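You operate a simulated robot arm through the tools that you are given. There is no shell and no other tool.

The job below is to be done with a simulated robot arm. You get a single attempt, and the scene is never put back.

JOB
Put things in order on the top of the teal-backed bench. At the end: the white logger from the top of the teal-backed bench is on the square silver plate; the teal tin stands where the steel tube with a black grip stood; the steel tube with a black grip stands where the blue printed block stood; the blue printed block stands on top of the grey stepped plug; whatever was shut is shut again. Leave all else as you found it, and nothing knocked over.

It is judged by the outcome, as a careful person would: the job done as asked, and still so three seconds after it is handed in. It fails if anything else is knocked over, pushed out of place, dropped, spilled or broken.

ROBOT AND FRAMES
A 6-joint arm with a two-finger parallel gripper, fixed in place. Base frame: the origin is on the floor under the middle of its stand, x ahead of it, y to its left, z up; the work surface is at about z = 0.8. Units: m, degrees, N and s.
With the tool pointing down near the work surface it reaches from about 0.26 to 0.68 m from the base axis. Its first joint turns from -66.0 to 66.0 degrees. Payload 2.9 kg.
Tool frame: the origin (TCP) lies between the finger pads and is the grasp point; the fingertips stand 0.03 m ahead of it; z points along the fingers, y is the line along which they close. The gripper opens to 0.11 m. The fingers are 0.02 m wide and 0.01 m thick; the gripper's body (0.048 by 0.112 m) begins 0.055 m behind the TCP.
Orientation is that of the tool frame in the base frame, as [roll, pitch, yaw] about the fixed x, y, z axes, in that order (R = Rz(yaw) Ry(pitch) Rx(roll)). With the fingers straight down and closing along the base's y, the tool's x points along the base's -x, its y along +y and its z along -z.

CONTROLS
- The arm moves only by the tool drive_tool. Its argument "series" is one flat list of numbers, 7 for each row, row after row: the shift along the tool's x, y, z in m, then the turn, a rotation vector about the tool's x, y, z in degrees, then the closure in counts, from 0 (fully open) to 255 (shut). In form: [tx, ty, tz, wx, wy, wz, gripper, tx, ty, tz, wx, wy, wz, gripper, ...]. A call has 1 to 20 rows; each row is the pose to reach, as a shift and turn from the pose commanded when the call began, along the tool's axes at that moment. A row lasts 0.2 s, in which the tool goes at most 0.05 m and 8.6 degrees; a call with a longer step from one row to the next is refused whole, and so is a gripper value outside its range. A pose out of reach is approached as far as the arm can. The call stops where the force on the tool passes 40 N (or 10 N more than at its start, if that is more) or the arm is blocked; 0.2 s more then pass. Each finger travels about 0.108 m/s and halts on what it meets, pressing with about 41 N; the grip force reading is that of the motor and also rises with nothing between the fingers. The clock runs only during rows and for 0.2 s after the last one: add rows that repeat a pose to give the fingers time. It gives the time, the measured TCP pose, the force on the tool (base axes), the opening and the grip force at its end, in the units of the frame above (readings bear some noise), with the torque about the TCP (base axes, N m) and any sound that the robot's microphone picked up, and new pictures: "views" is both (left out), scene, wrist or none.
- Cameras (640 x 400 px; columns grow to the right, rows downward): "scene" is fixed at [0.0855, 0.4404, 1.3822]; the picture's right is [-0.66, -0.75, 0.00], its down [-0.43, 0.37, -0.82] and it looks along [0.62, -0.54, -0.57] (base axes); focal length 312 px, centre (320, 200). "wrist" rides on the gripper at [0.072, 0.017, -0.103] in the tool frame; the picture's right is [-0.23, 0.97, 0.00], its down [-0.76, -0.18, -0.62] and it looks along [-0.61, -0.14, 0.78] (tool axes); focal length 222 px, centre (320, 200). There is no depth. A picture from a camera that has moved, and an enlarged one, comes with that camera's place and axes in the base frame and with its lens.
- close_up(camera, box): a new picture of the part [left, top, right, bottom] of that camera's present view, enlarged. It takes no simulated time.
- hand_in(): hands the job in; it is judged then, once.

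Nothing tells you positions but the pictures and the camera data. Unless the task says otherwise, let go and move clear before handing in.

The tools are called after ">>>" as a command line: name --argument value ..., lists and objects as JSON in quotes. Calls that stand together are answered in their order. drive_tool: Moves the arm, as the interface text tells. Its arguments: {"type":"object","properties":{"series":{"type":"array","items":{"type":"number"}},"views":{"type":"string","enum":["both","scene","wrist","none"]}},"required":["series"]} The other tools are called the same way: close_up (camera, box) takes an enlarged picture of a part of a camera's view; hand_in () hands the job in.

At the start:

```text
t: 0.0
eef_pos: [0.494, -0.1041, 1.0931]
tcp_rot: [-180.0, 0.0, -180.0]
wrist_force: [0.4, 0.0, -0.2]
moment: [0.02, 0.02, -0.01]
finger_gap: 0.11
finger_force: 0.0
```

scene: 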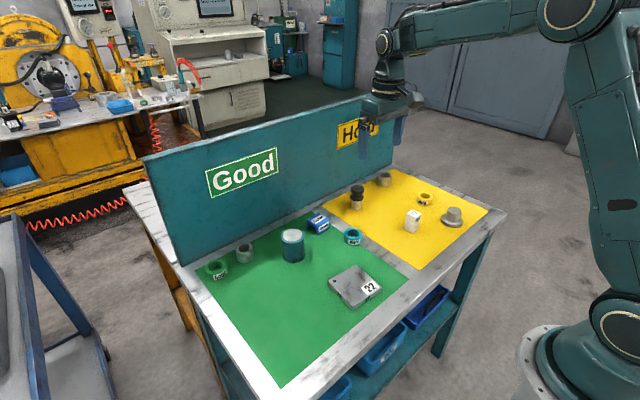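
wrist: 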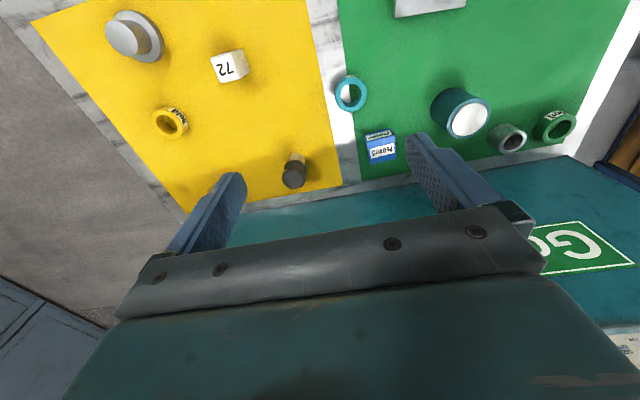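

I see a bench with a teal back panel and green and yellow mats. On it are a silver plate marked 22, a teal tin, a blue block, rings, a white cube marked 72, a grey stepped plug and a black-and-steel piece. I'll take enlarged pictures before moving anything.

>>> close_up --camera "scene" --box '[320, 160, 480, 260]'

>>> close_up --camera "scene" --box '[200, 200, 400, 325]'

>>> close_up --camera "wrist" --box '[80, 0, 340, 200]'

>>> close_up --camera "wrist" --box '[320, 0, 600, 200]'

```text
4.00 times, centred on (400, 210) of scene
camera zoom: at [0.0855, 0.4404, 1.3822], right [-0.66, -0.75, 0.0], down [-0.43, 0.37, -0.82], along [0.62, -0.54, -0.57], focal length 1250 px, centre (0, 160)
```

zoom: 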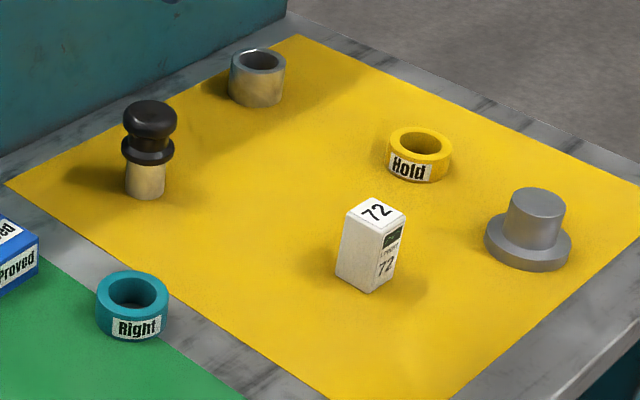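

```text
3.20 times, centred on (300, 262) of scene
camera zoom: at [0.0855, 0.4404, 1.3822], right [-0.66, -0.75, 0.0], down [-0.43, 0.37, -0.82], along [0.62, -0.54, -0.57], focal length 1000 px, centre (384, 0)
```

zoom: 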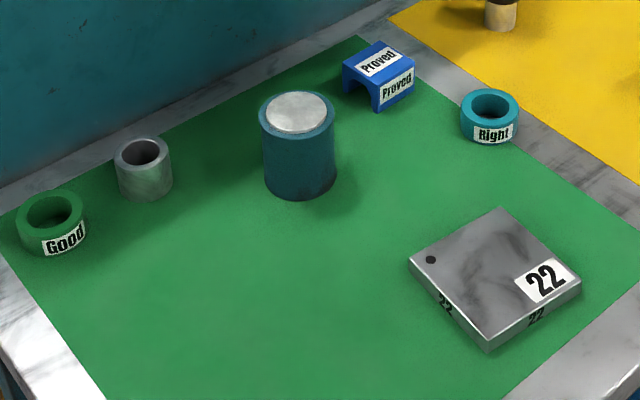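

```text
2.00 times, centred on (210, 100) of wrist
camera zoom: at [0.4224, -0.0863, 1.1956], right [0.23, 0.97, 0.0], down [0.76, -0.18, 0.62], along [0.61, -0.14, -0.78], focal length 444 px, centre (540, 400)
```

zoom: 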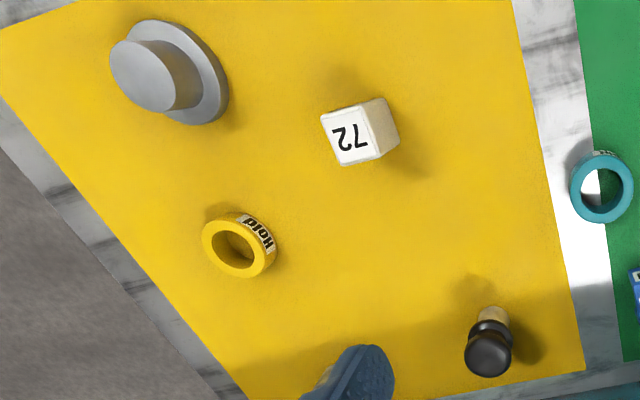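

```text
2.00 times, centred on (460, 100) of wrist
camera zoom: at [0.4224, -0.0863, 1.1956], right [0.23, 0.97, 0.0], down [0.76, -0.18, 0.62], along [0.61, -0.14, -0.78], focal length 444 px, centre (40, 400)
```

zoom: 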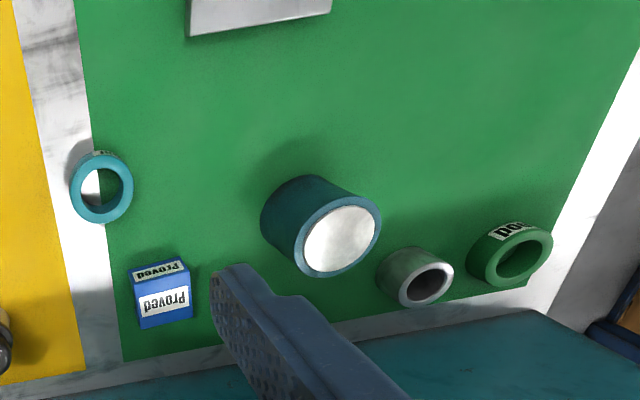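

The steel tube with the black grip stands near (0.613, -0.173) and the blue bridge-shaped block near (0.61, -0.013). The tin is near (0.573, 0.106), the plate near (0.395, 0.065), the white logger near (0.435, -0.215) and the stepped plug near (0.376, -0.33). I'll bring the wrist camera over the blue block for a closer look.

>>> drive_tool --series '[-0.0212, 0.0182, 0.0286, 0, 0, 0, 0, -0.0424, 0.0364, 0.0572, 0, 0, 0, 0, -0.0636, 0.0546, 0.0858, 0, 0, 0, 0, -0.0848, 0.0728, 0.1144, 0, 0, 0, 0, -0.106, 0.091, 0.143, 0, 0, 0, 0, -0.106, 0.091, 0.143, 0, 0, 0, 0]' --views "both"

```text
t: 1.4
eef_pos: [0.6016, -0.0116, 0.9507]
tcp_rot: [-179.9, 0.0, -179.9]
wrist_force: [0.0, -0.4, 0.6]
moment: [0.03, 0.01, 0.02]
finger_gap: 0.1098
finger_force: 0.1
camera wrist: at [0.5289, 0.0054, 1.0533], right [0.23, 0.97, 0.0], down [0.76, -0.18, 0.62], along [0.61, -0.14, -0.78], focal length 222 px, centre (320, 200)
```

scene: 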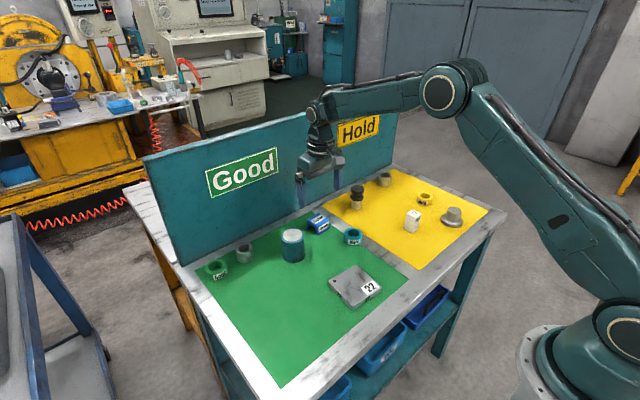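
wrist: 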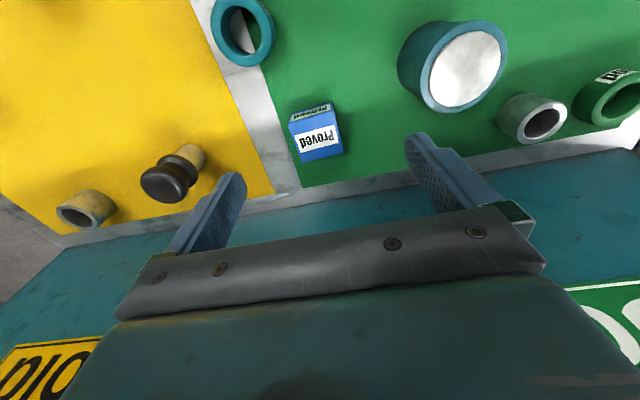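

The blue block is now between the fingers in the wrist view. I'll enlarge it and the black-gripped tube from both cameras to measure them.

>>> close_up --camera "wrist" --box '[270, 85, 370, 185]'

>>> close_up --camera "wrist" --box '[120, 120, 220, 220]'

>>> close_up --camera "scene" --box '[290, 200, 350, 245]'

>>> close_up --camera "scene" --box '[430, 190, 480, 240]'

```text
4.00 times, centred on (320, 135) of wrist
camera zoom: at [0.5289, 0.0054, 1.0533], right [0.23, 0.97, 0.0], down [0.76, -0.18, 0.62], along [0.61, -0.14, -0.78], focal length 888 px, centre (320, 460)
```

zoom: 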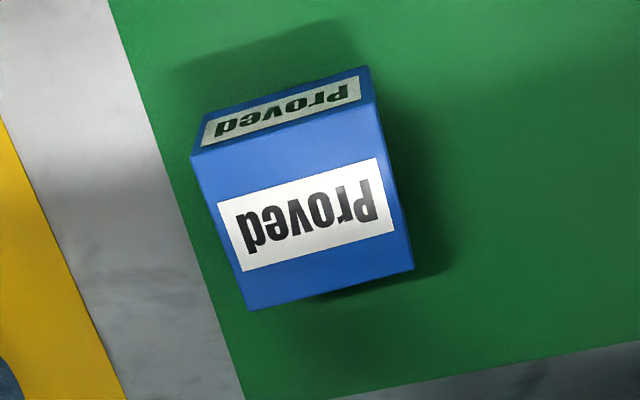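

```text
4.00 times, centred on (170, 170) of wrist
camera zoom: at [0.5289, 0.0054, 1.0533], right [0.23, 0.97, 0.0], down [0.76, -0.18, 0.62], along [0.61, -0.14, -0.78], focal length 888 px, centre (920, 320)
```

zoom: 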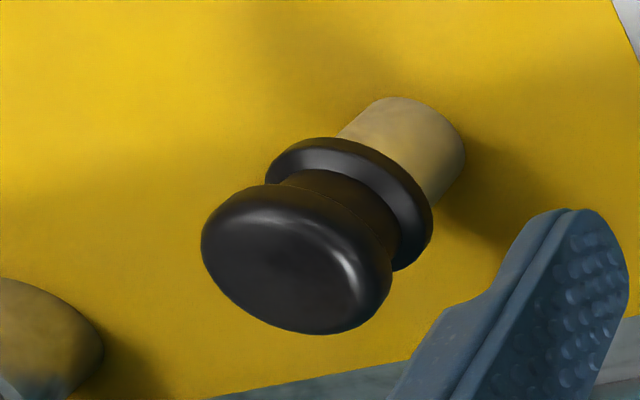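

```text
8.89 times, centred on (320, 222) of scene
camera zoom: at [0.0855, 0.4404, 1.3822], right [-0.66, -0.75, 0.0], down [-0.43, 0.37, -0.82], along [0.62, -0.54, -0.57], focal length 2777 px, centre (320, 0)
```

zoom: 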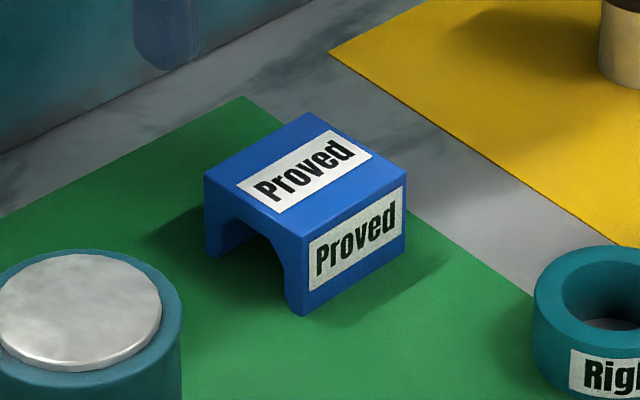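

```text
8.00 times, centred on (455, 215) of scene
camera zoom: at [0.0855, 0.4404, 1.3822], right [-0.66, -0.75, 0.0], down [-0.43, 0.37, -0.82], along [0.62, -0.54, -0.57], focal length 2499 px, centre (-760, 80)
```

zoom: 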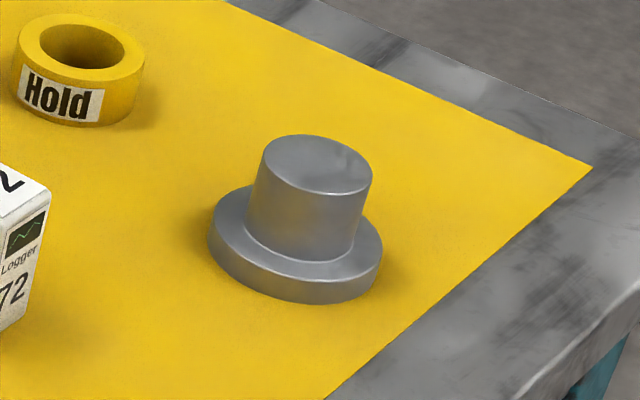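

The blue block is a bridge about 0.047 m square and 0.032 m high, centred near (0.620, -0.020) and turned about +2.6°. Its channel runs along y, and the plug top is about 0.04 m across. I'll turn the tool about 87° so the fingers close along x on the solid legs, and narrow the fingers a little.

>>> drive_tool --series '[-0.002, -0.001, 0, 0, 0, 8, 20, -0.004, -0.002, 0, 0, 0, 16, 40, -0.006, -0.003, 0, 0, 0, 24, 60, -0.008, -0.004, 0, 0, 0, 32, 80, -0.01, -0.005, 0, 0, 0, 40, 80, -0.012, -0.006, 0, 0, 0, 48, 80, -0.014, -0.007, 0, 0, 0, 56, 80, -0.016, -0.008, 0, 0, 0, 64, 80, -0.018, -0.008, 0, 0, 0, 72, 80, -0.0187, -0.008, 0, 0, 0, 80, 80, -0.0187, -0.008, 0, 0, 0, 87.4, 80, -0.0187, -0.008, 0, 0, 0, 87.4, 80]' --views "both"

```text
t: 4.0
eef_pos: [0.62, -0.0209, 0.9499]
tcp_rot: [-179.9, 0.0, 92.5]
wrist_force: [1.0, 0.0, -1.0]
moment: [0.02, 0.02, 0.02]
finger_gap: 0.0756
finger_force: 0.0
camera wrist: at [0.6331, 0.0529, 1.0524], right [0.98, -0.18, 0.0], down [-0.14, -0.77, 0.62], along [-0.12, -0.61, -0.78], focal length 222 px, centre (320, 200)
```

scene: 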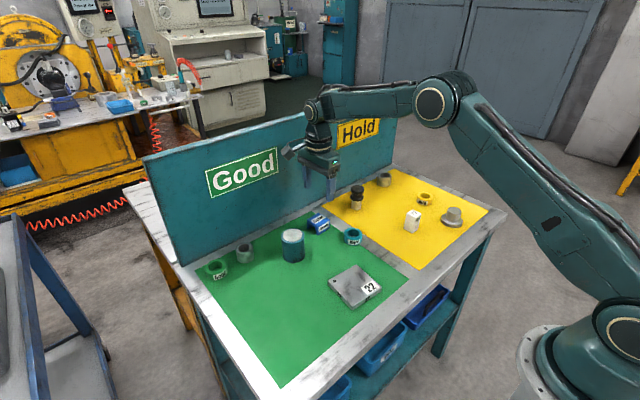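
wrist: 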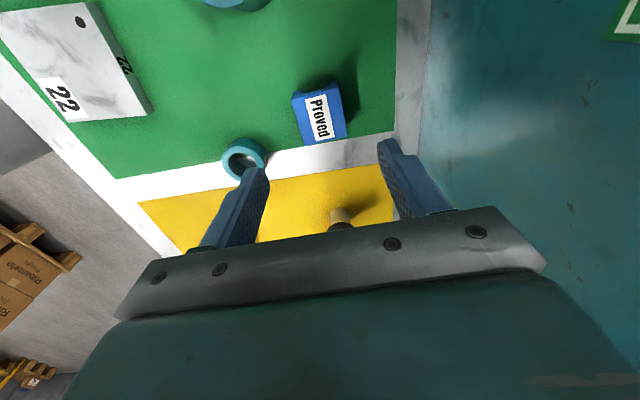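

>>> close_up --camera "wrist" --box '[270, 65, 370, 165]'

>>> close_up --camera "scene" --box '[300, 205, 340, 240]'

```text
4.00 times, centred on (320, 115) of wrist
camera zoom: at [0.6331, 0.0529, 1.0524], right [0.98, -0.18, 0.0], down [-0.14, -0.77, 0.62], along [-0.12, -0.61, -0.78], focal length 888 px, centre (320, 540)
```

zoom: 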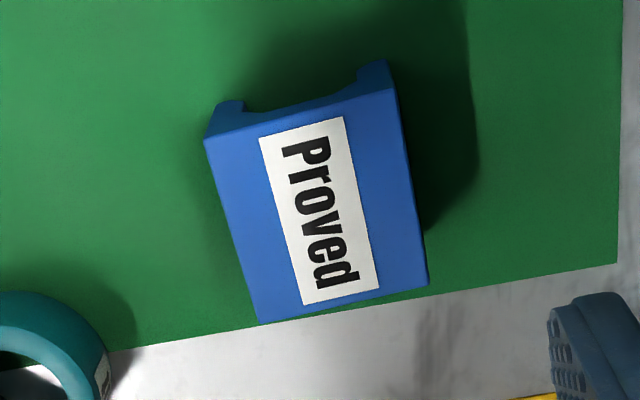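

```text
11.43 times, centred on (320, 222) of scene
camera zoom: at [0.0855, 0.4404, 1.3822], right [-0.66, -0.75, 0.0], down [-0.43, 0.37, -0.82], along [0.62, -0.54, -0.57], focal length 3571 px, centre (320, -57)
```

zoom: 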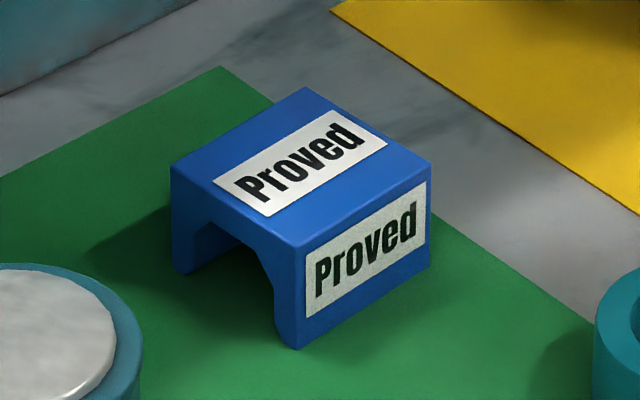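

Both views agree that the block is centred at (0.620, -0.020) with its top at z ≈ 0.832. The tool is straight above it, so I'll lower the open fingers around it and look before closing.

>>> drive_tool --series '[0.001, 0, 0.03, 0, 0, 0, 80, 0.001, 0, 0.06, 0, 0, 0, 80, 0.001, 0, 0.09, 0, 0, 0, 80, 0.001, 0, 0.112, 0, 0, 0, 80, 0.001, 0, 0.112, 0, 0, 0, 80]' --views "both"

```text
t: 5.2
eef_pos: [0.6204, -0.0192, 0.8377]
tcp_rot: [-180.0, 0.0, 92.6]
wrist_force: [-0.7, -0.4, 0.5]
moment: [0.03, -0.03, -0.02]
finger_gap: 0.0754
finger_force: 0.1
camera wrist: at [0.6332, 0.0545, 0.941], right [0.98, -0.18, 0.0], down [-0.14, -0.77, 0.62], along [-0.11, -0.61, -0.78], focal length 222 px, centre (320, 200)
```

scene: 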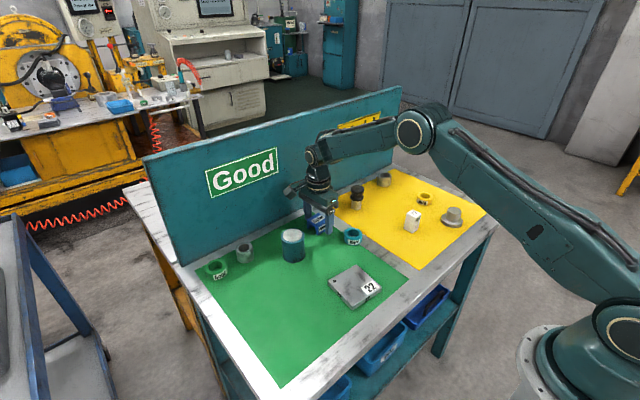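
wrist: 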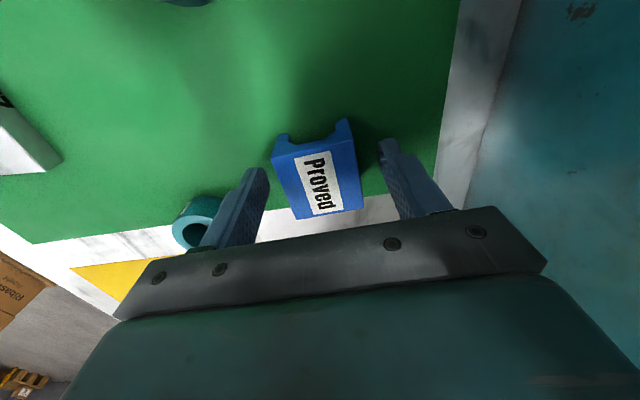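

The block sits centred between the fingers with clearance on both sides. I'll close on it.

>>> drive_tool --series '[0, 0, 0, 0, 0, 0, 130, 0, 0, 0, 0, 0, 0, 175, 0, 0, 0, 0, 0, 0, 175, 0, 0, 0, 0, 0, 0, 175]' --views "wrist"

```text
t: 6.2
eef_pos: [0.62, -0.019, 0.8382]
tcp_rot: [180.0, 0.0, 92.6]
wrist_force: [0.9, 0.0, 0.2]
moment: [0.0, 0.04, 0.01]
finger_gap: 0.0451
finger_force: 40.9
camera wrist: at [0.6331, 0.0545, 0.9413], right [0.98, -0.18, 0.0], down [-0.14, -0.77, 0.62], along [-0.11, -0.61, -0.78], focal length 222 px, centre (320, 200)
```

wrist: 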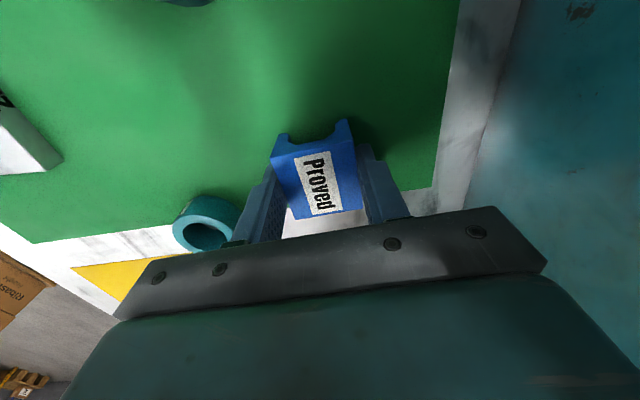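

The block is gripped with a 0.045 m gap. I'll lift it well clear and carry it above the stepped plug, stopping high to look.

>>> drive_tool --series '[0, 0, -0.02, 0, 0, 0, 175, 0, 0, -0.055, 0, 0, 0, 175, 0, 0, -0.095, 0, 0, 0, 175, 0, 0, -0.13, 0, 0, 0, 175, 0, 0, -0.13, 0, 0, 0, 175]' --views "both"

```text
t: 7.4
eef_pos: [0.619, -0.0203, 0.9685]
tcp_rot: [179.9, 0.0, 92.6]
wrist_force: [0.5, -0.1, 0.5]
moment: [0.0, 0.02, 0.0]
finger_gap: 0.0451
finger_force: 40.9
camera wrist: at [0.6325, 0.0544, 1.0704], right [0.98, -0.18, 0.0], down [-0.14, -0.77, 0.62], along [-0.11, -0.61, -0.78], focal length 222 px, centre (320, 200)
```

scene: 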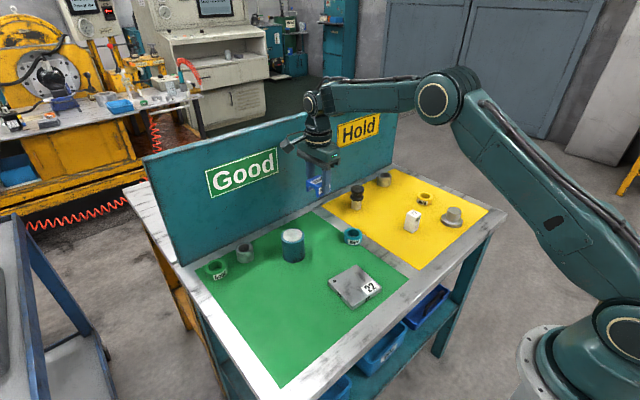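
wrist: 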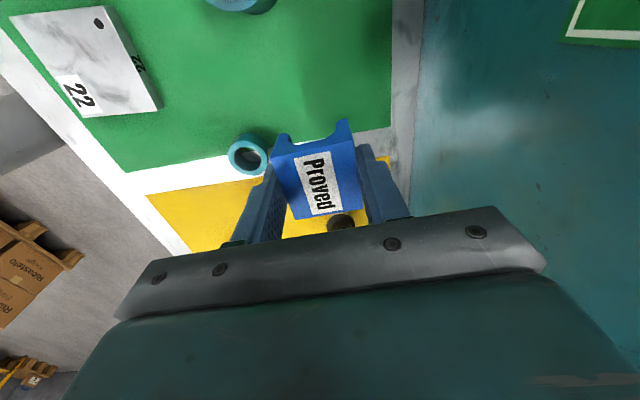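

The block is lifted cleanly. I'll carry it at this height to above the plug.

>>> drive_tool --series '[-0.0303, -0.0258, 0, 0, 0, 0, 175, -0.0605, -0.0516, 0, 0, 0, 0, 175, -0.0908, -0.0774, 0, 0, 0, 0, 175, -0.121, -0.1032, 0, 0, 0, 0, 175, -0.1513, -0.129, 0, 0, 0, 0, 175, -0.1816, -0.1548, 0, 0, 0, 0, 175, -0.2118, -0.1806, 0, 0, 0, 0, 175, -0.2421, -0.2064, 0, 0, 0, 0, 175, -0.2723, -0.2322, 0, 0, 0, 0, 175, -0.29, -0.25, 0, 0, 0, 0, 175, -0.3026, -0.258, 0, 0, 0, 0, 175, -0.3026, -0.258, 0, 0, 0, 0, 175]' --views "both"

```text
t: 10.0
eef_pos: [0.3753, -0.3334, 0.9682]
tcp_rot: [180.0, 0.0, 92.5]
wrist_force: [-0.6, 0.5, 0.5]
moment: [0.03, 0.02, 0.0]
finger_gap: 0.0452
finger_force: 40.8
camera wrist: at [0.3894, -0.2599, 1.0704], right [0.98, -0.18, 0.0], down [-0.14, -0.77, 0.62], along [-0.11, -0.61, -0.78], focal length 222 px, centre (320, 200)
```

scene: 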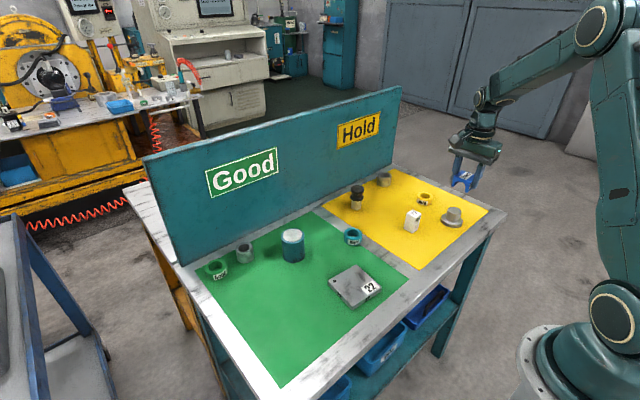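
wrist: 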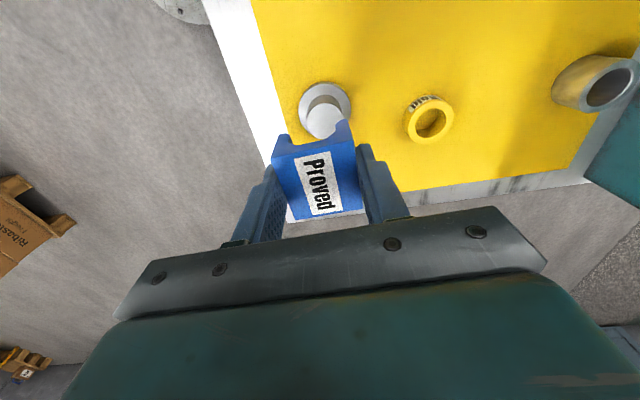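

>>> close_up --camera "wrist" --box '[280, 70, 380, 170]'

```text
4.00 times, centred on (330, 120) of wrist
camera zoom: at [0.3894, -0.2599, 1.0704], right [0.98, -0.18, 0.0], down [-0.14, -0.77, 0.62], along [-0.11, -0.61, -0.78], focal length 888 px, centre (280, 520)
```

zoom: 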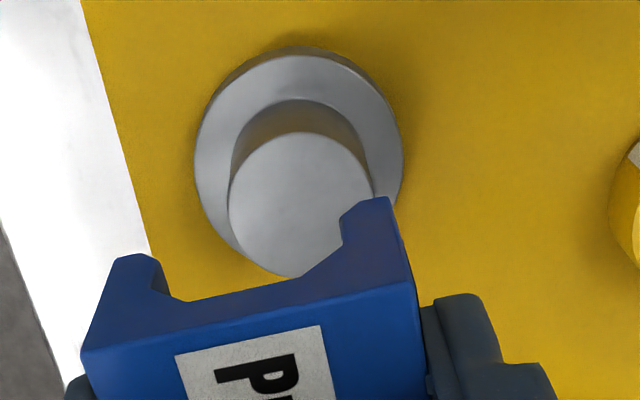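

The plug's axis works out near (0.380, -0.338) with its top at z ≈ 0.84. I'll shift about 5 mm to centre over it, lower part way and check again.

>>> drive_tool --series '[-0.0042, 0.0048, 0.02, 0, 0, 0, 175, -0.0042, 0.0048, 0.04, 0, 0, 0, 175, -0.0042, 0.0048, 0.053, 0, 0, 0, 175, -0.0042, 0.0048, 0.053, 0, 0, 0, 175]' --views "both"

>>> close_up --camera "wrist" --box '[270, 85, 370, 185]'

>>> close_up --camera "scene" --box '[420, 160, 490, 240]'

```text
t: 11.0
eef_pos: [0.3817, -0.3372, 0.9137]
tcp_rot: [-180.0, 0.0, 92.7]
wrist_force: [-0.1, 0.8, 0.0]
moment: [0.0, 0.04, -0.03]
finger_gap: 0.0451
finger_force: 41.2
camera wrist: at [0.3944, -0.2636, 1.0173], right [0.98, -0.18, 0.0], down [-0.14, -0.77, 0.62], along [-0.11, -0.61, -0.78], focal length 222 px, centre (320, 200)
```

scene: 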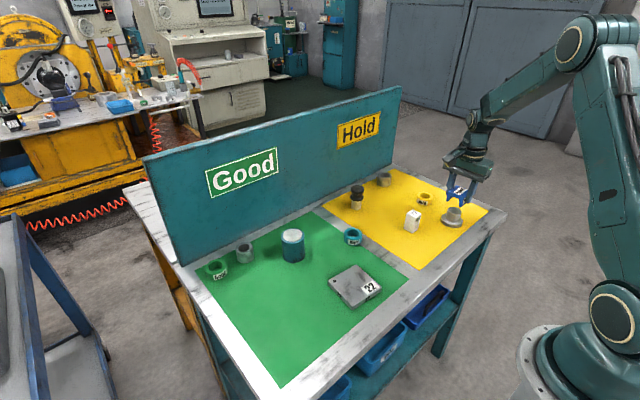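
wrist: 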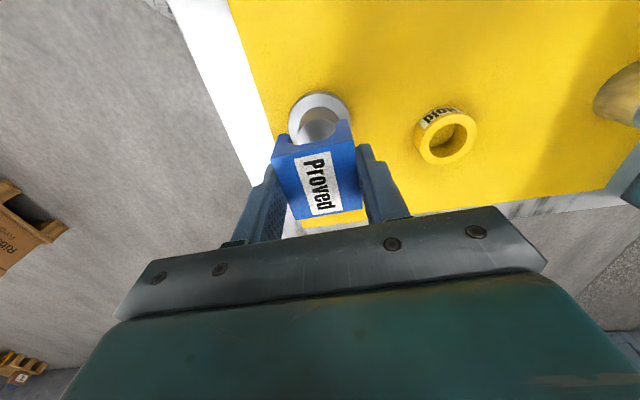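

```text
4.00 times, centred on (320, 135) of wrist
camera zoom: at [0.3944, -0.2636, 1.0173], right [0.98, -0.18, 0.0], down [-0.14, -0.77, 0.62], along [-0.11, -0.61, -0.78], focal length 888 px, centre (320, 460)
```

zoom: 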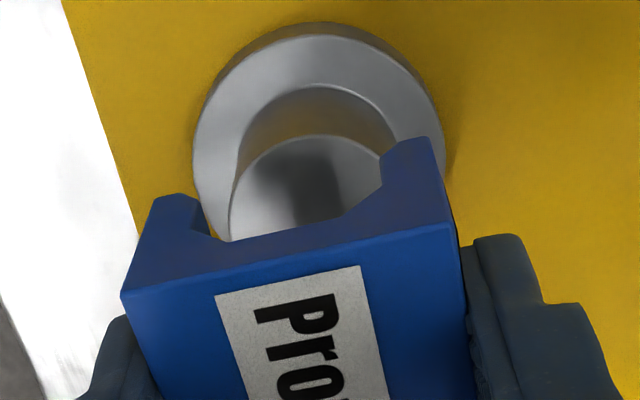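

```text
5.00 times, centred on (455, 200) of scene
camera zoom: at [0.0855, 0.4404, 1.3822], right [-0.66, -0.75, 0.0], down [-0.43, 0.37, -0.82], along [0.62, -0.54, -0.57], focal length 1562 px, centre (-355, 200)
```

zoom: 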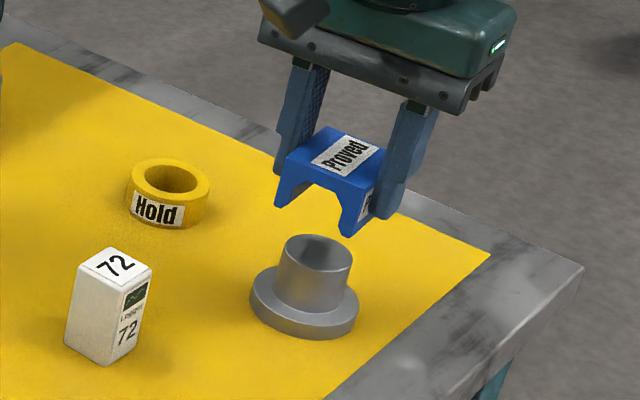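

The plug top is about 0.0375 m across and nearly centred under the block. I'll shift about 1 mm more, lower to just above the plug top, and check from both cameras.

>>> drive_tool --series '[-0.0012, -0.0008, 0.012, 0, 0, 0, 175, -0.0012, -0.0008, 0.024, 0, 0, 0, 175, -0.0012, -0.0008, 0.024, 0, 0, 0, 175]' --views "both"

>>> close_up --camera "wrist" --box '[270, 85, 370, 185]'

>>> close_up --camera "scene" --box '[430, 170, 490, 240]'

```text
t: 11.8
eef_pos: [0.3796, -0.3384, 0.8908]
tcp_rot: [180.0, 0.0, 92.6]
wrist_force: [0.5, -1.1, 0.0]
moment: [-0.02, -0.02, 0.0]
finger_gap: 0.0449
finger_force: 40.9
camera wrist: at [0.3934, -0.2651, 0.9941], right [0.98, -0.18, 0.0], down [-0.14, -0.77, 0.62], along [-0.11, -0.61, -0.78], focal length 222 px, centre (320, 200)
```

scene: 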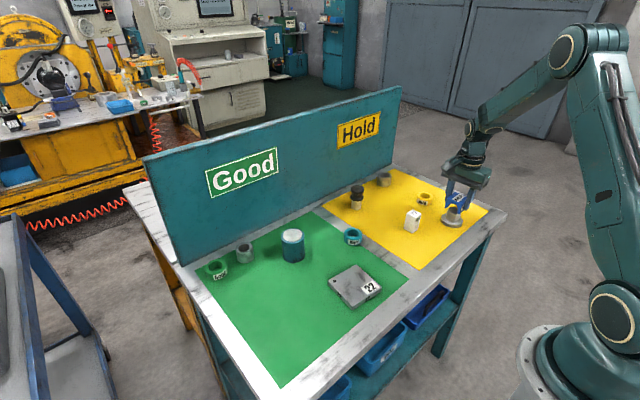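
wrist: 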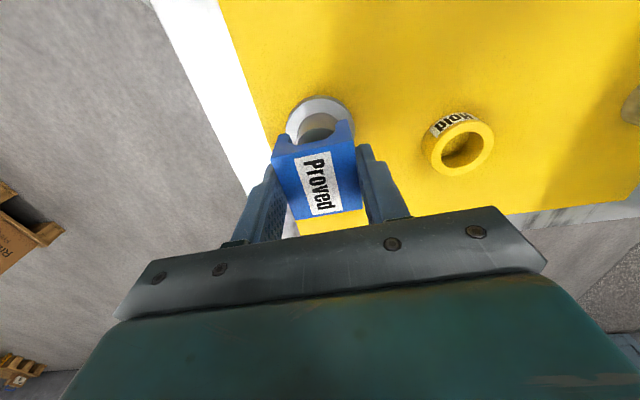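

```text
4.00 times, centred on (320, 135) of wrist
camera zoom: at [0.3934, -0.2651, 0.9941], right [0.98, -0.18, 0.0], down [-0.14, -0.77, 0.62], along [-0.11, -0.61, -0.78], focal length 888 px, centre (320, 460)
```

zoom: 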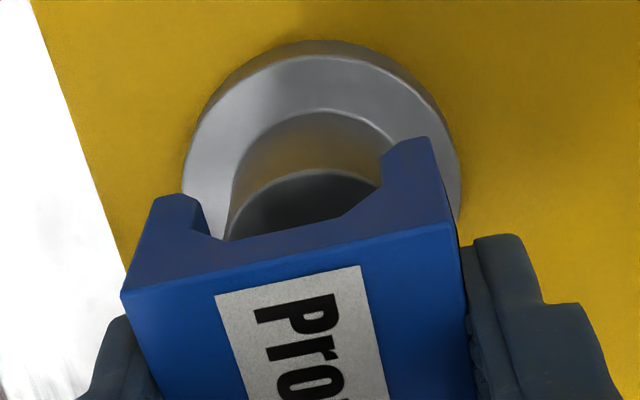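

```text
5.71 times, centred on (460, 205) of scene
camera zoom: at [0.0855, 0.4404, 1.3822], right [-0.66, -0.75, 0.0], down [-0.43, 0.37, -0.82], along [0.62, -0.54, -0.57], focal length 1785 px, centre (-480, 171)
```

zoom: 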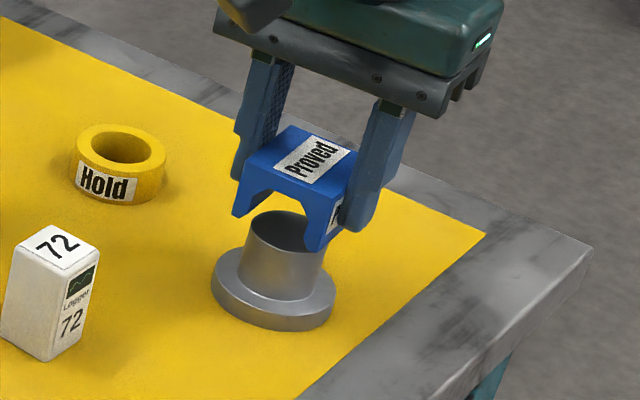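

The block hovers about 9 mm above the plug top. I'll enlarge the scene view further to cross-check the centring before contact.

>>> close_up --camera "scene" --box '[444, 188, 484, 230]'

>>> close_up --camera "wrist" --box '[285, 90, 355, 150]'

```text
9.52 times, centred on (464, 209) of scene
camera zoom: at [0.0855, 0.4404, 1.3822], right [-0.66, -0.75, 0.0], down [-0.43, 0.37, -0.82], along [0.62, -0.54, -0.57], focal length 2976 px, centre (-1051, 114)
```

zoom: 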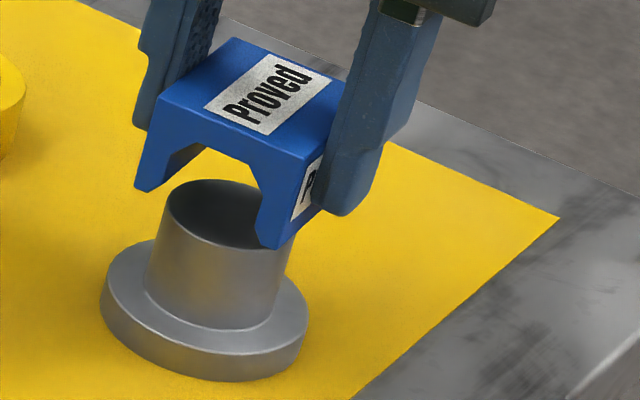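

```text
6.67 times, centred on (320, 120) of wrist
camera zoom: at [0.3934, -0.2651, 0.9941], right [0.98, -0.18, 0.0], down [-0.14, -0.77, 0.62], along [-0.11, -0.61, -0.78], focal length 1481 px, centre (320, 733)
```

zoom: 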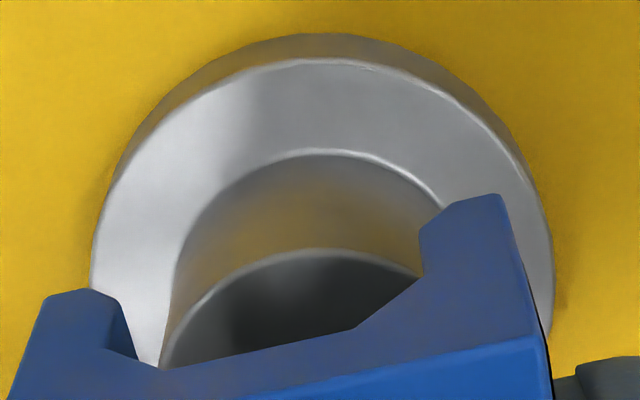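

Both views agree the block is centred over the plug to about 1 mm. I'll lower in small steps and watch the vertical force for contact.

>>> drive_tool --series '[0, 0, 0.003, 0, 0, 0, 175, 0, 0, 0.006, 0, 0, 0, 175, 0, 0, 0.006, 0, 0, 0, 175]' --views "none"

```text
t: 12.6
eef_pos: [0.3806, -0.3387, 0.8856]
tcp_rot: [-179.9, 0.0, 92.6]
wrist_force: [-0.2, -0.5, -0.9]
moment: [0.02, 0.01, -0.02]
finger_gap: 0.045
finger_force: 41.3
```

>>> drive_tool --series '[0, 0, 0.001, 0, 0, 0, 175, 0, 0, 0.002, 0, 0, 0, 175, 0, 0, 0.002, 0, 0, 0, 175]' --views "none"

```text
t: 13.4
eef_pos: [0.3797, -0.3385, 0.8825]
tcp_rot: [180.0, 0.0, 92.6]
wrist_force: [-0.2, -0.4, -0.4]
moment: [-0.01, 0.0, 0.01]
finger_gap: 0.0451
finger_force: 41.3
```

No contact yet. I'll keep lowering in 1.5 mm steps.

>>> drive_tool --series '[0, 0, 0.0015, 0, 0, 0, 175, 0, 0, 0.0015, 0, 0, 0, 175]' --views "none"

```text
t: 14.0
eef_pos: [0.3783, -0.339, 0.8809]
tcp_rot: [-180.0, 0.1, 92.6]
wrist_force: [-0.1, -0.6, 2.3]
moment: [0.03, 0.01, 0.03]
finger_gap: 0.0448
finger_force: 40.4
```

>>> drive_tool --series '[0, 0, 0.0005, 0, 0, 0, 175, 0, 0, 0.0005, 0, 0, 0, 175]' --views "both"

>>> close_up --camera "scene" --box '[444, 188, 484, 230]'

>>> close_up --camera "wrist" --box '[285, 90, 355, 150]'

```text
t: 14.6
eef_pos: [0.3796, -0.338, 0.8815]
tcp_rot: [-180.0, 0.1, 92.6]
wrist_force: [-2.2, 1.7, 7.4]
moment: [0.07, 0.03, 0.02]
finger_gap: 0.045
finger_force: 40.7
camera wrist: at [0.3933, -0.265, 0.984], right [0.98, -0.18, 0.0], down [-0.14, -0.77, 0.62], along [-0.11, -0.61, -0.78], focal length 222 px, centre (320, 200)
```

scene: 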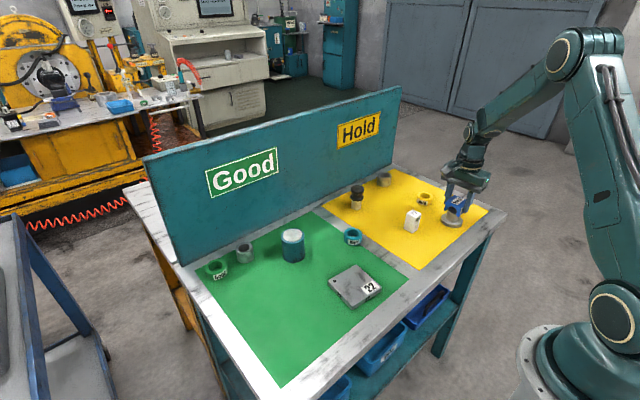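
wrist: 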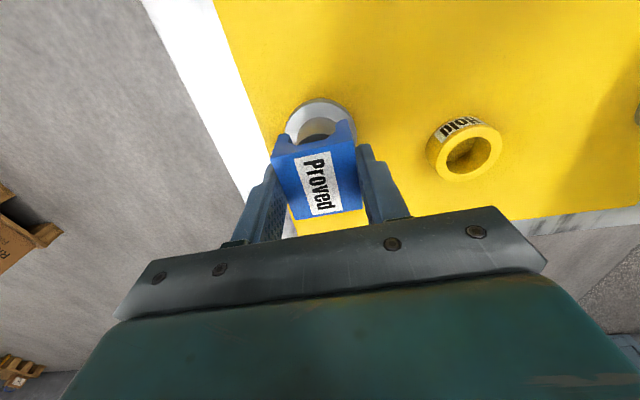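

```text
9.52 times, centred on (464, 209) of scene
camera zoom: at [0.0854, 0.4405, 1.3822], right [-0.66, -0.75, 0.0], down [-0.42, 0.37, -0.82], along [0.62, -0.54, -0.57], focal length 2976 px, centre (-1051, 114)
```

zoom: 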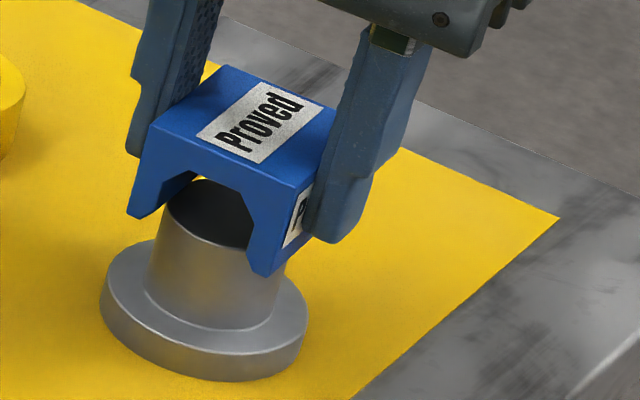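

```text
6.67 times, centred on (320, 120) of wrist
camera zoom: at [0.3933, -0.265, 0.984], right [0.98, -0.18, 0.0], down [-0.14, -0.77, 0.62], along [-0.11, -0.61, -0.78], focal length 1481 px, centre (320, 733)
```

zoom: 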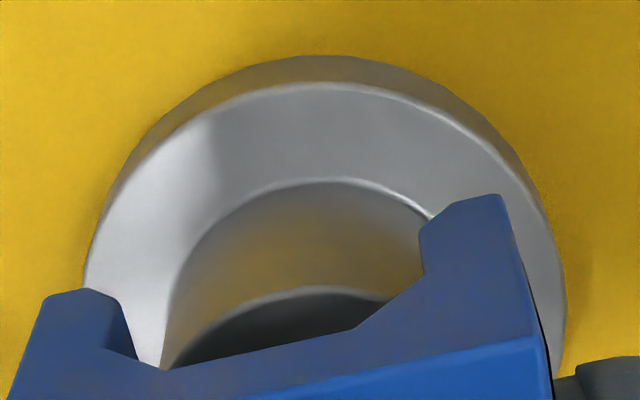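

Contact is felt at 7 N, with the block resting on the plug top at z ≈ 0.844. I'll open the fingers gradually and look before lifting away.

>>> drive_tool --series '[0, 0, 0, 0, 0, 0, 150, 0, 0, 0, 0, 0, 0, 140, 0, 0, 0, 0, 0, 0, 120, 0, 0, 0, 0, 0, 0, 90, 0, 0, 0, 0, 0, 0, 90]' --views "both"

>>> close_up --camera "scene" --box '[444, 188, 484, 230]'

>>> close_up --camera "wrist" --box '[260, 80, 380, 220]'

```text
t: 15.8
eef_pos: [0.3794, -0.3392, 0.8808]
tcp_rot: [-180.0, 0.0, 92.6]
wrist_force: [0.4, 0.7, 0.7]
moment: [-0.01, 0.02, -0.03]
finger_gap: 0.0712
finger_force: 0.1
camera wrist: at [0.3933, -0.265, 0.9836], right [0.98, -0.18, 0.0], down [-0.14, -0.77, 0.62], along [-0.11, -0.61, -0.78], focal length 222 px, centre (320, 200)
```

scene: 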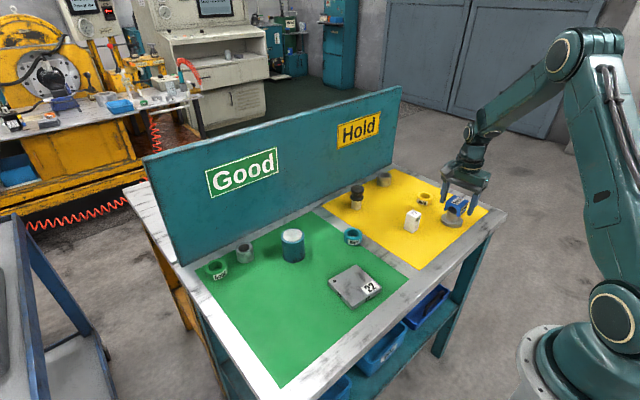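
wrist: 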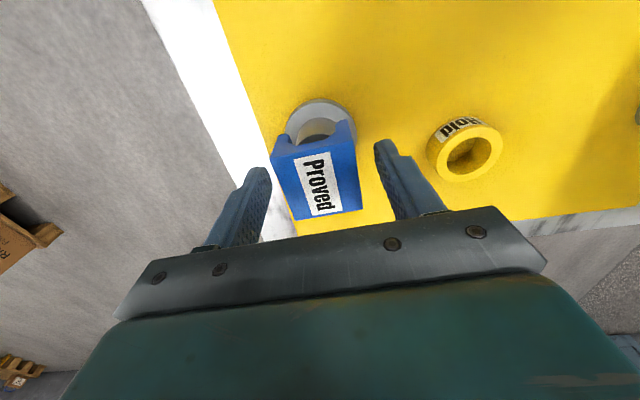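

```text
9.52 times, centred on (464, 209) of scene
camera zoom: at [0.0855, 0.4404, 1.3822], right [-0.66, -0.75, 0.0], down [-0.43, 0.37, -0.82], along [0.62, -0.54, -0.57], focal length 2976 px, centre (-1051, 114)
```

zoom: 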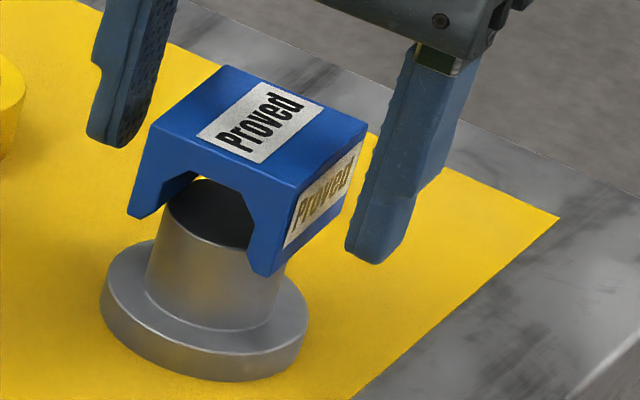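

```text
2.86 times, centred on (320, 150) of wrist
camera zoom: at [0.3933, -0.265, 0.9836], right [0.98, -0.18, 0.0], down [-0.14, -0.77, 0.62], along [-0.11, -0.61, -0.78], focal length 635 px, centre (320, 343)
```

zoom: 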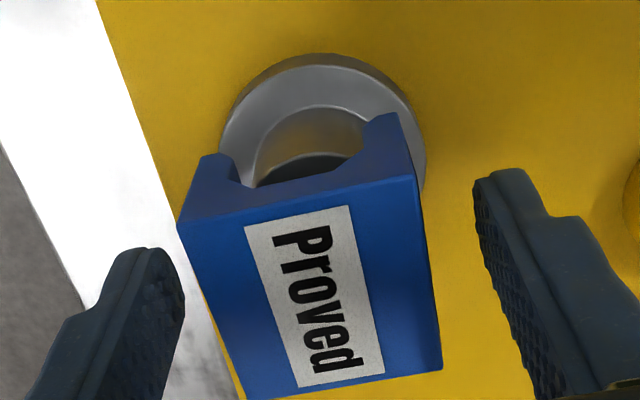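

The blue block stands level and centred on the plug, and the plug hasn't moved. I'll lift straight up, then turn back and move over the black-gripped tube for a look.

>>> drive_tool --series '[0, 0, -0.02, 0, 0, 0, 90, 0, 0, -0.06, 0, 0, 0, 90, 0, 0, -0.11, 0, 0, 0, 60, 0, 0, -0.11, 0, 0, 0, 60]' --views "wrist"

>>> drive_tool --series '[0.014, 0.0207, 0.003, 0, 0, -7.945, 60, 0.0281, 0.0414, 0.006, 0, 0, -15.89, 60, 0.0421, 0.0621, 0.009, 0, 0, -23.835, 60, 0.0562, 0.0828, 0.012, 0, 0, -31.78, 60, 0.0702, 0.1035, 0.015, 0, 0, -39.725, 60, 0.0843, 0.1242, 0.018, 0, 0, -47.67, 60, 0.0983, 0.1449, 0.021, 0, 0, -55.615, 60, 0.1124, 0.1656, 0.024, 0, 0, -63.56, 60, 0.1264, 0.1863, 0.027, 0, 0, -71.5, 60, 0.1405, 0.207, 0.03, 0, 0, -79.45, 60, 0.1545, 0.2277, 0.031, 0, 0, -87.4, 60, 0.1545, 0.2277, 0.031, 0, 0, -87.4, 60]' --views "both"

```text
t: 16.8
eef_pos: [0.38, -0.3396, 0.9911]
tcp_rot: [-179.9, 0.0, 92.6]
wrist_force: [-0.5, 0.7, -0.6]
moment: [0.02, -0.01, 0.02]
finger_gap: 0.0841
finger_force: 0.0
camera wrist: at [0.3943, -0.2665, 1.0947], right [0.98, -0.18, 0.0], down [-0.14, -0.77, 0.62], along [-0.11, -0.61, -0.78], focal length 222 px, centre (320, 200)
```

wrist: 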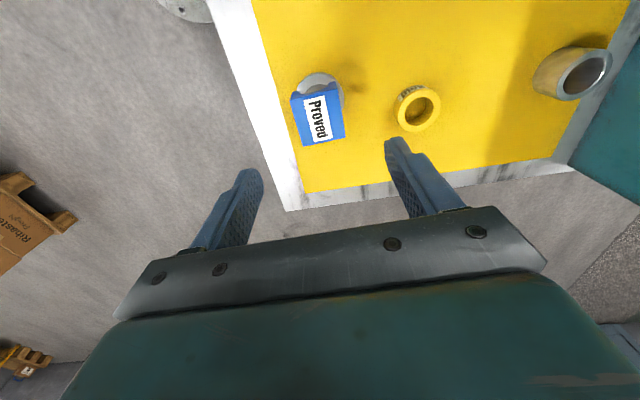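

```text
t: 19.4
eef_pos: [0.6002, -0.175, 0.959]
tcp_rot: [180.0, 0.0, -179.9]
wrist_force: [-0.8, 0.0, 0.3]
moment: [0.02, -0.02, 0.03]
finger_gap: 0.0841
finger_force: 0.1
camera wrist: at [0.528, -0.157, 1.0628], right [0.23, 0.97, 0.0], down [0.76, -0.18, 0.62], along [0.61, -0.14, -0.78], focal length 222 px, centre (320, 200)
```

scene: 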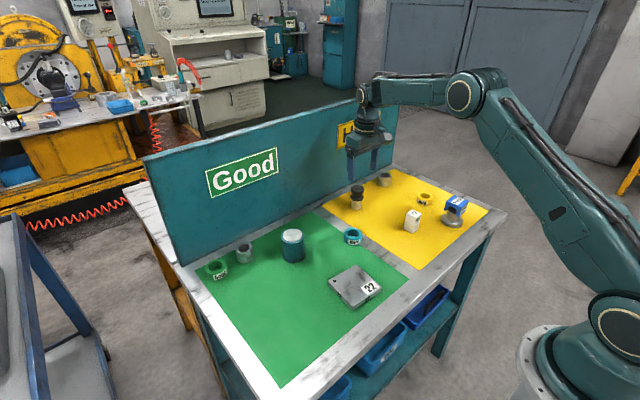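
wrist: 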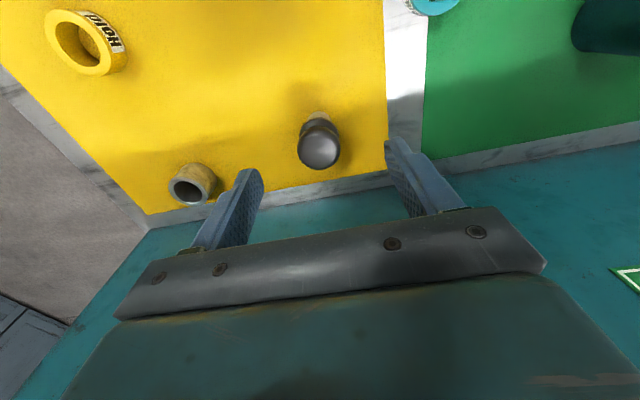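

>>> close_up --camera "wrist" --box '[280, 95, 360, 185]'

>>> close_up --camera "scene" --box '[340, 175, 375, 220]'

```text
4.44 times, centred on (320, 140) of wrist
camera zoom: at [0.528, -0.157, 1.0628], right [0.23, 0.97, 0.0], down [0.76, -0.18, 0.62], along [0.61, -0.14, -0.78], focal length 987 px, centre (320, 467)
```

zoom: 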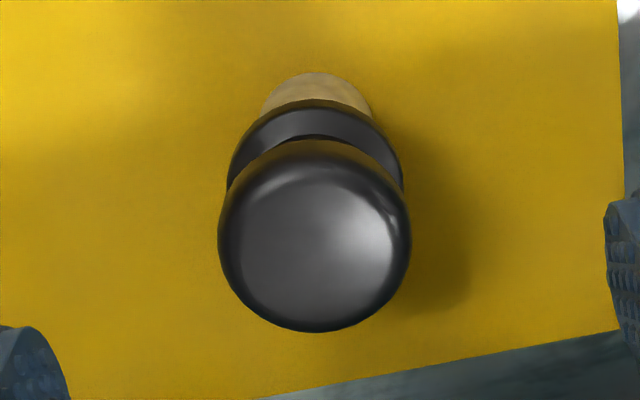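

```text
8.89 times, centred on (358, 198) of scene
camera zoom: at [0.0855, 0.4404, 1.3822], right [-0.66, -0.75, 0.0], down [-0.43, 0.37, -0.82], along [0.62, -0.54, -0.57], focal length 2777 px, centre (-13, 222)
```

zoom: 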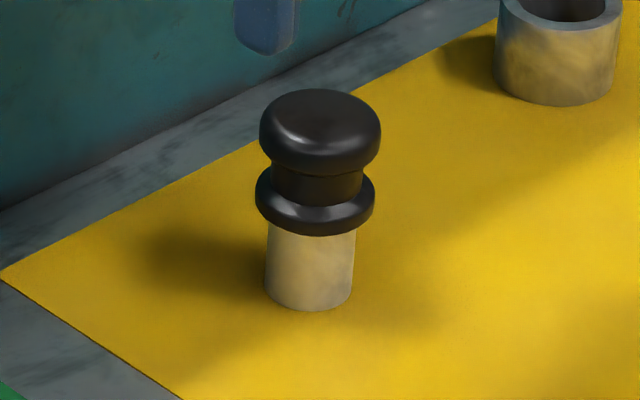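

The tube's axis is near (0.620, -0.179), with a knob about 0.041 m wide and its top at z ≈ 0.872. I'll line up over it, lower the open fingers around the black grip and check before closing.

>>> drive_tool --series '[-0.02, -0.004, 0.0, 0, 0, 0, 60, -0.02, -0.004, 0.03, 0, 0, 0, 60, -0.02, -0.004, 0.06, 0, 0, 0, 60, -0.02, -0.004, 0.09, 0, 0, 0, 60, -0.02, -0.004, 0.109, 0, 0, 0, 60, -0.02, -0.004, 0.109, 0, 0, 0, 60]' --views "both"

>>> close_up --camera "wrist" --box '[220, 80, 420, 240]'

>>> close_up --camera "scene" --box '[330, 160, 400, 220]'

```text
t: 20.8
eef_pos: [0.6197, -0.1776, 0.8518]
tcp_rot: [180.0, 0.0, -180.0]
wrist_force: [0.3, 0.0, -0.3]
moment: [0.03, 0.01, -0.01]
finger_gap: 0.0843
finger_force: 0.1
camera wrist: at [0.5475, -0.1608, 0.9537], right [0.23, 0.97, 0.0], down [0.76, -0.18, 0.62], along [0.61, -0.14, -0.78], focal length 222 px, centre (320, 200)
```

scene: 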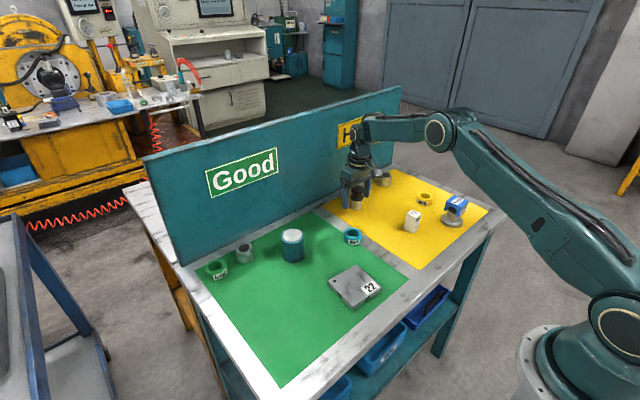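
wrist: 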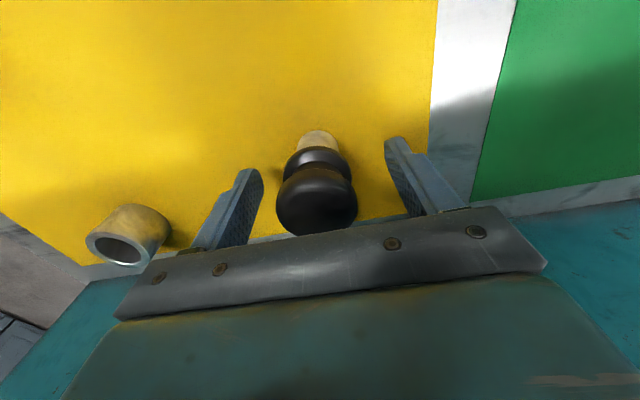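

```text
2.50 times, centred on (320, 160) of wrist
camera zoom: at [0.5475, -0.1608, 0.9537], right [0.23, 0.97, 0.0], down [0.76, -0.18, 0.62], along [0.61, -0.14, -0.78], focal length 555 px, centre (320, 300)
```

zoom: 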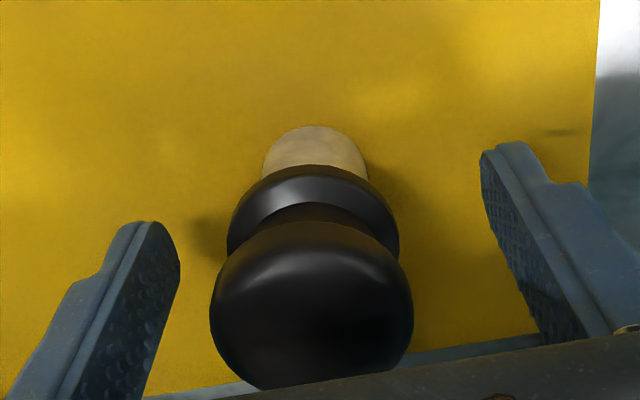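

```text
6.67 times, centred on (365, 190) of scene
camera zoom: at [0.0855, 0.4404, 1.3822], right [-0.66, -0.75, 0.0], down [-0.43, 0.37, -0.82], along [0.62, -0.54, -0.57], focal length 2083 px, centre (20, 267)
```

zoom: 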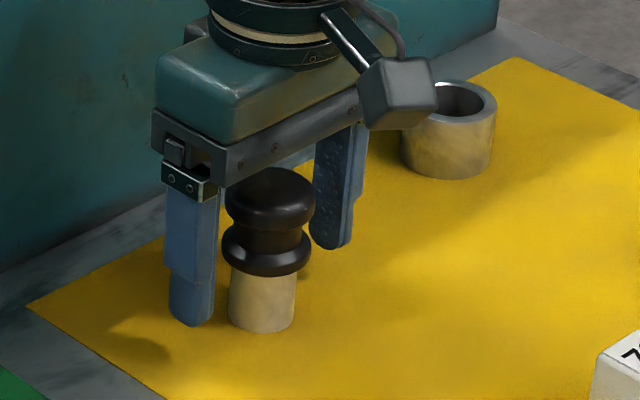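

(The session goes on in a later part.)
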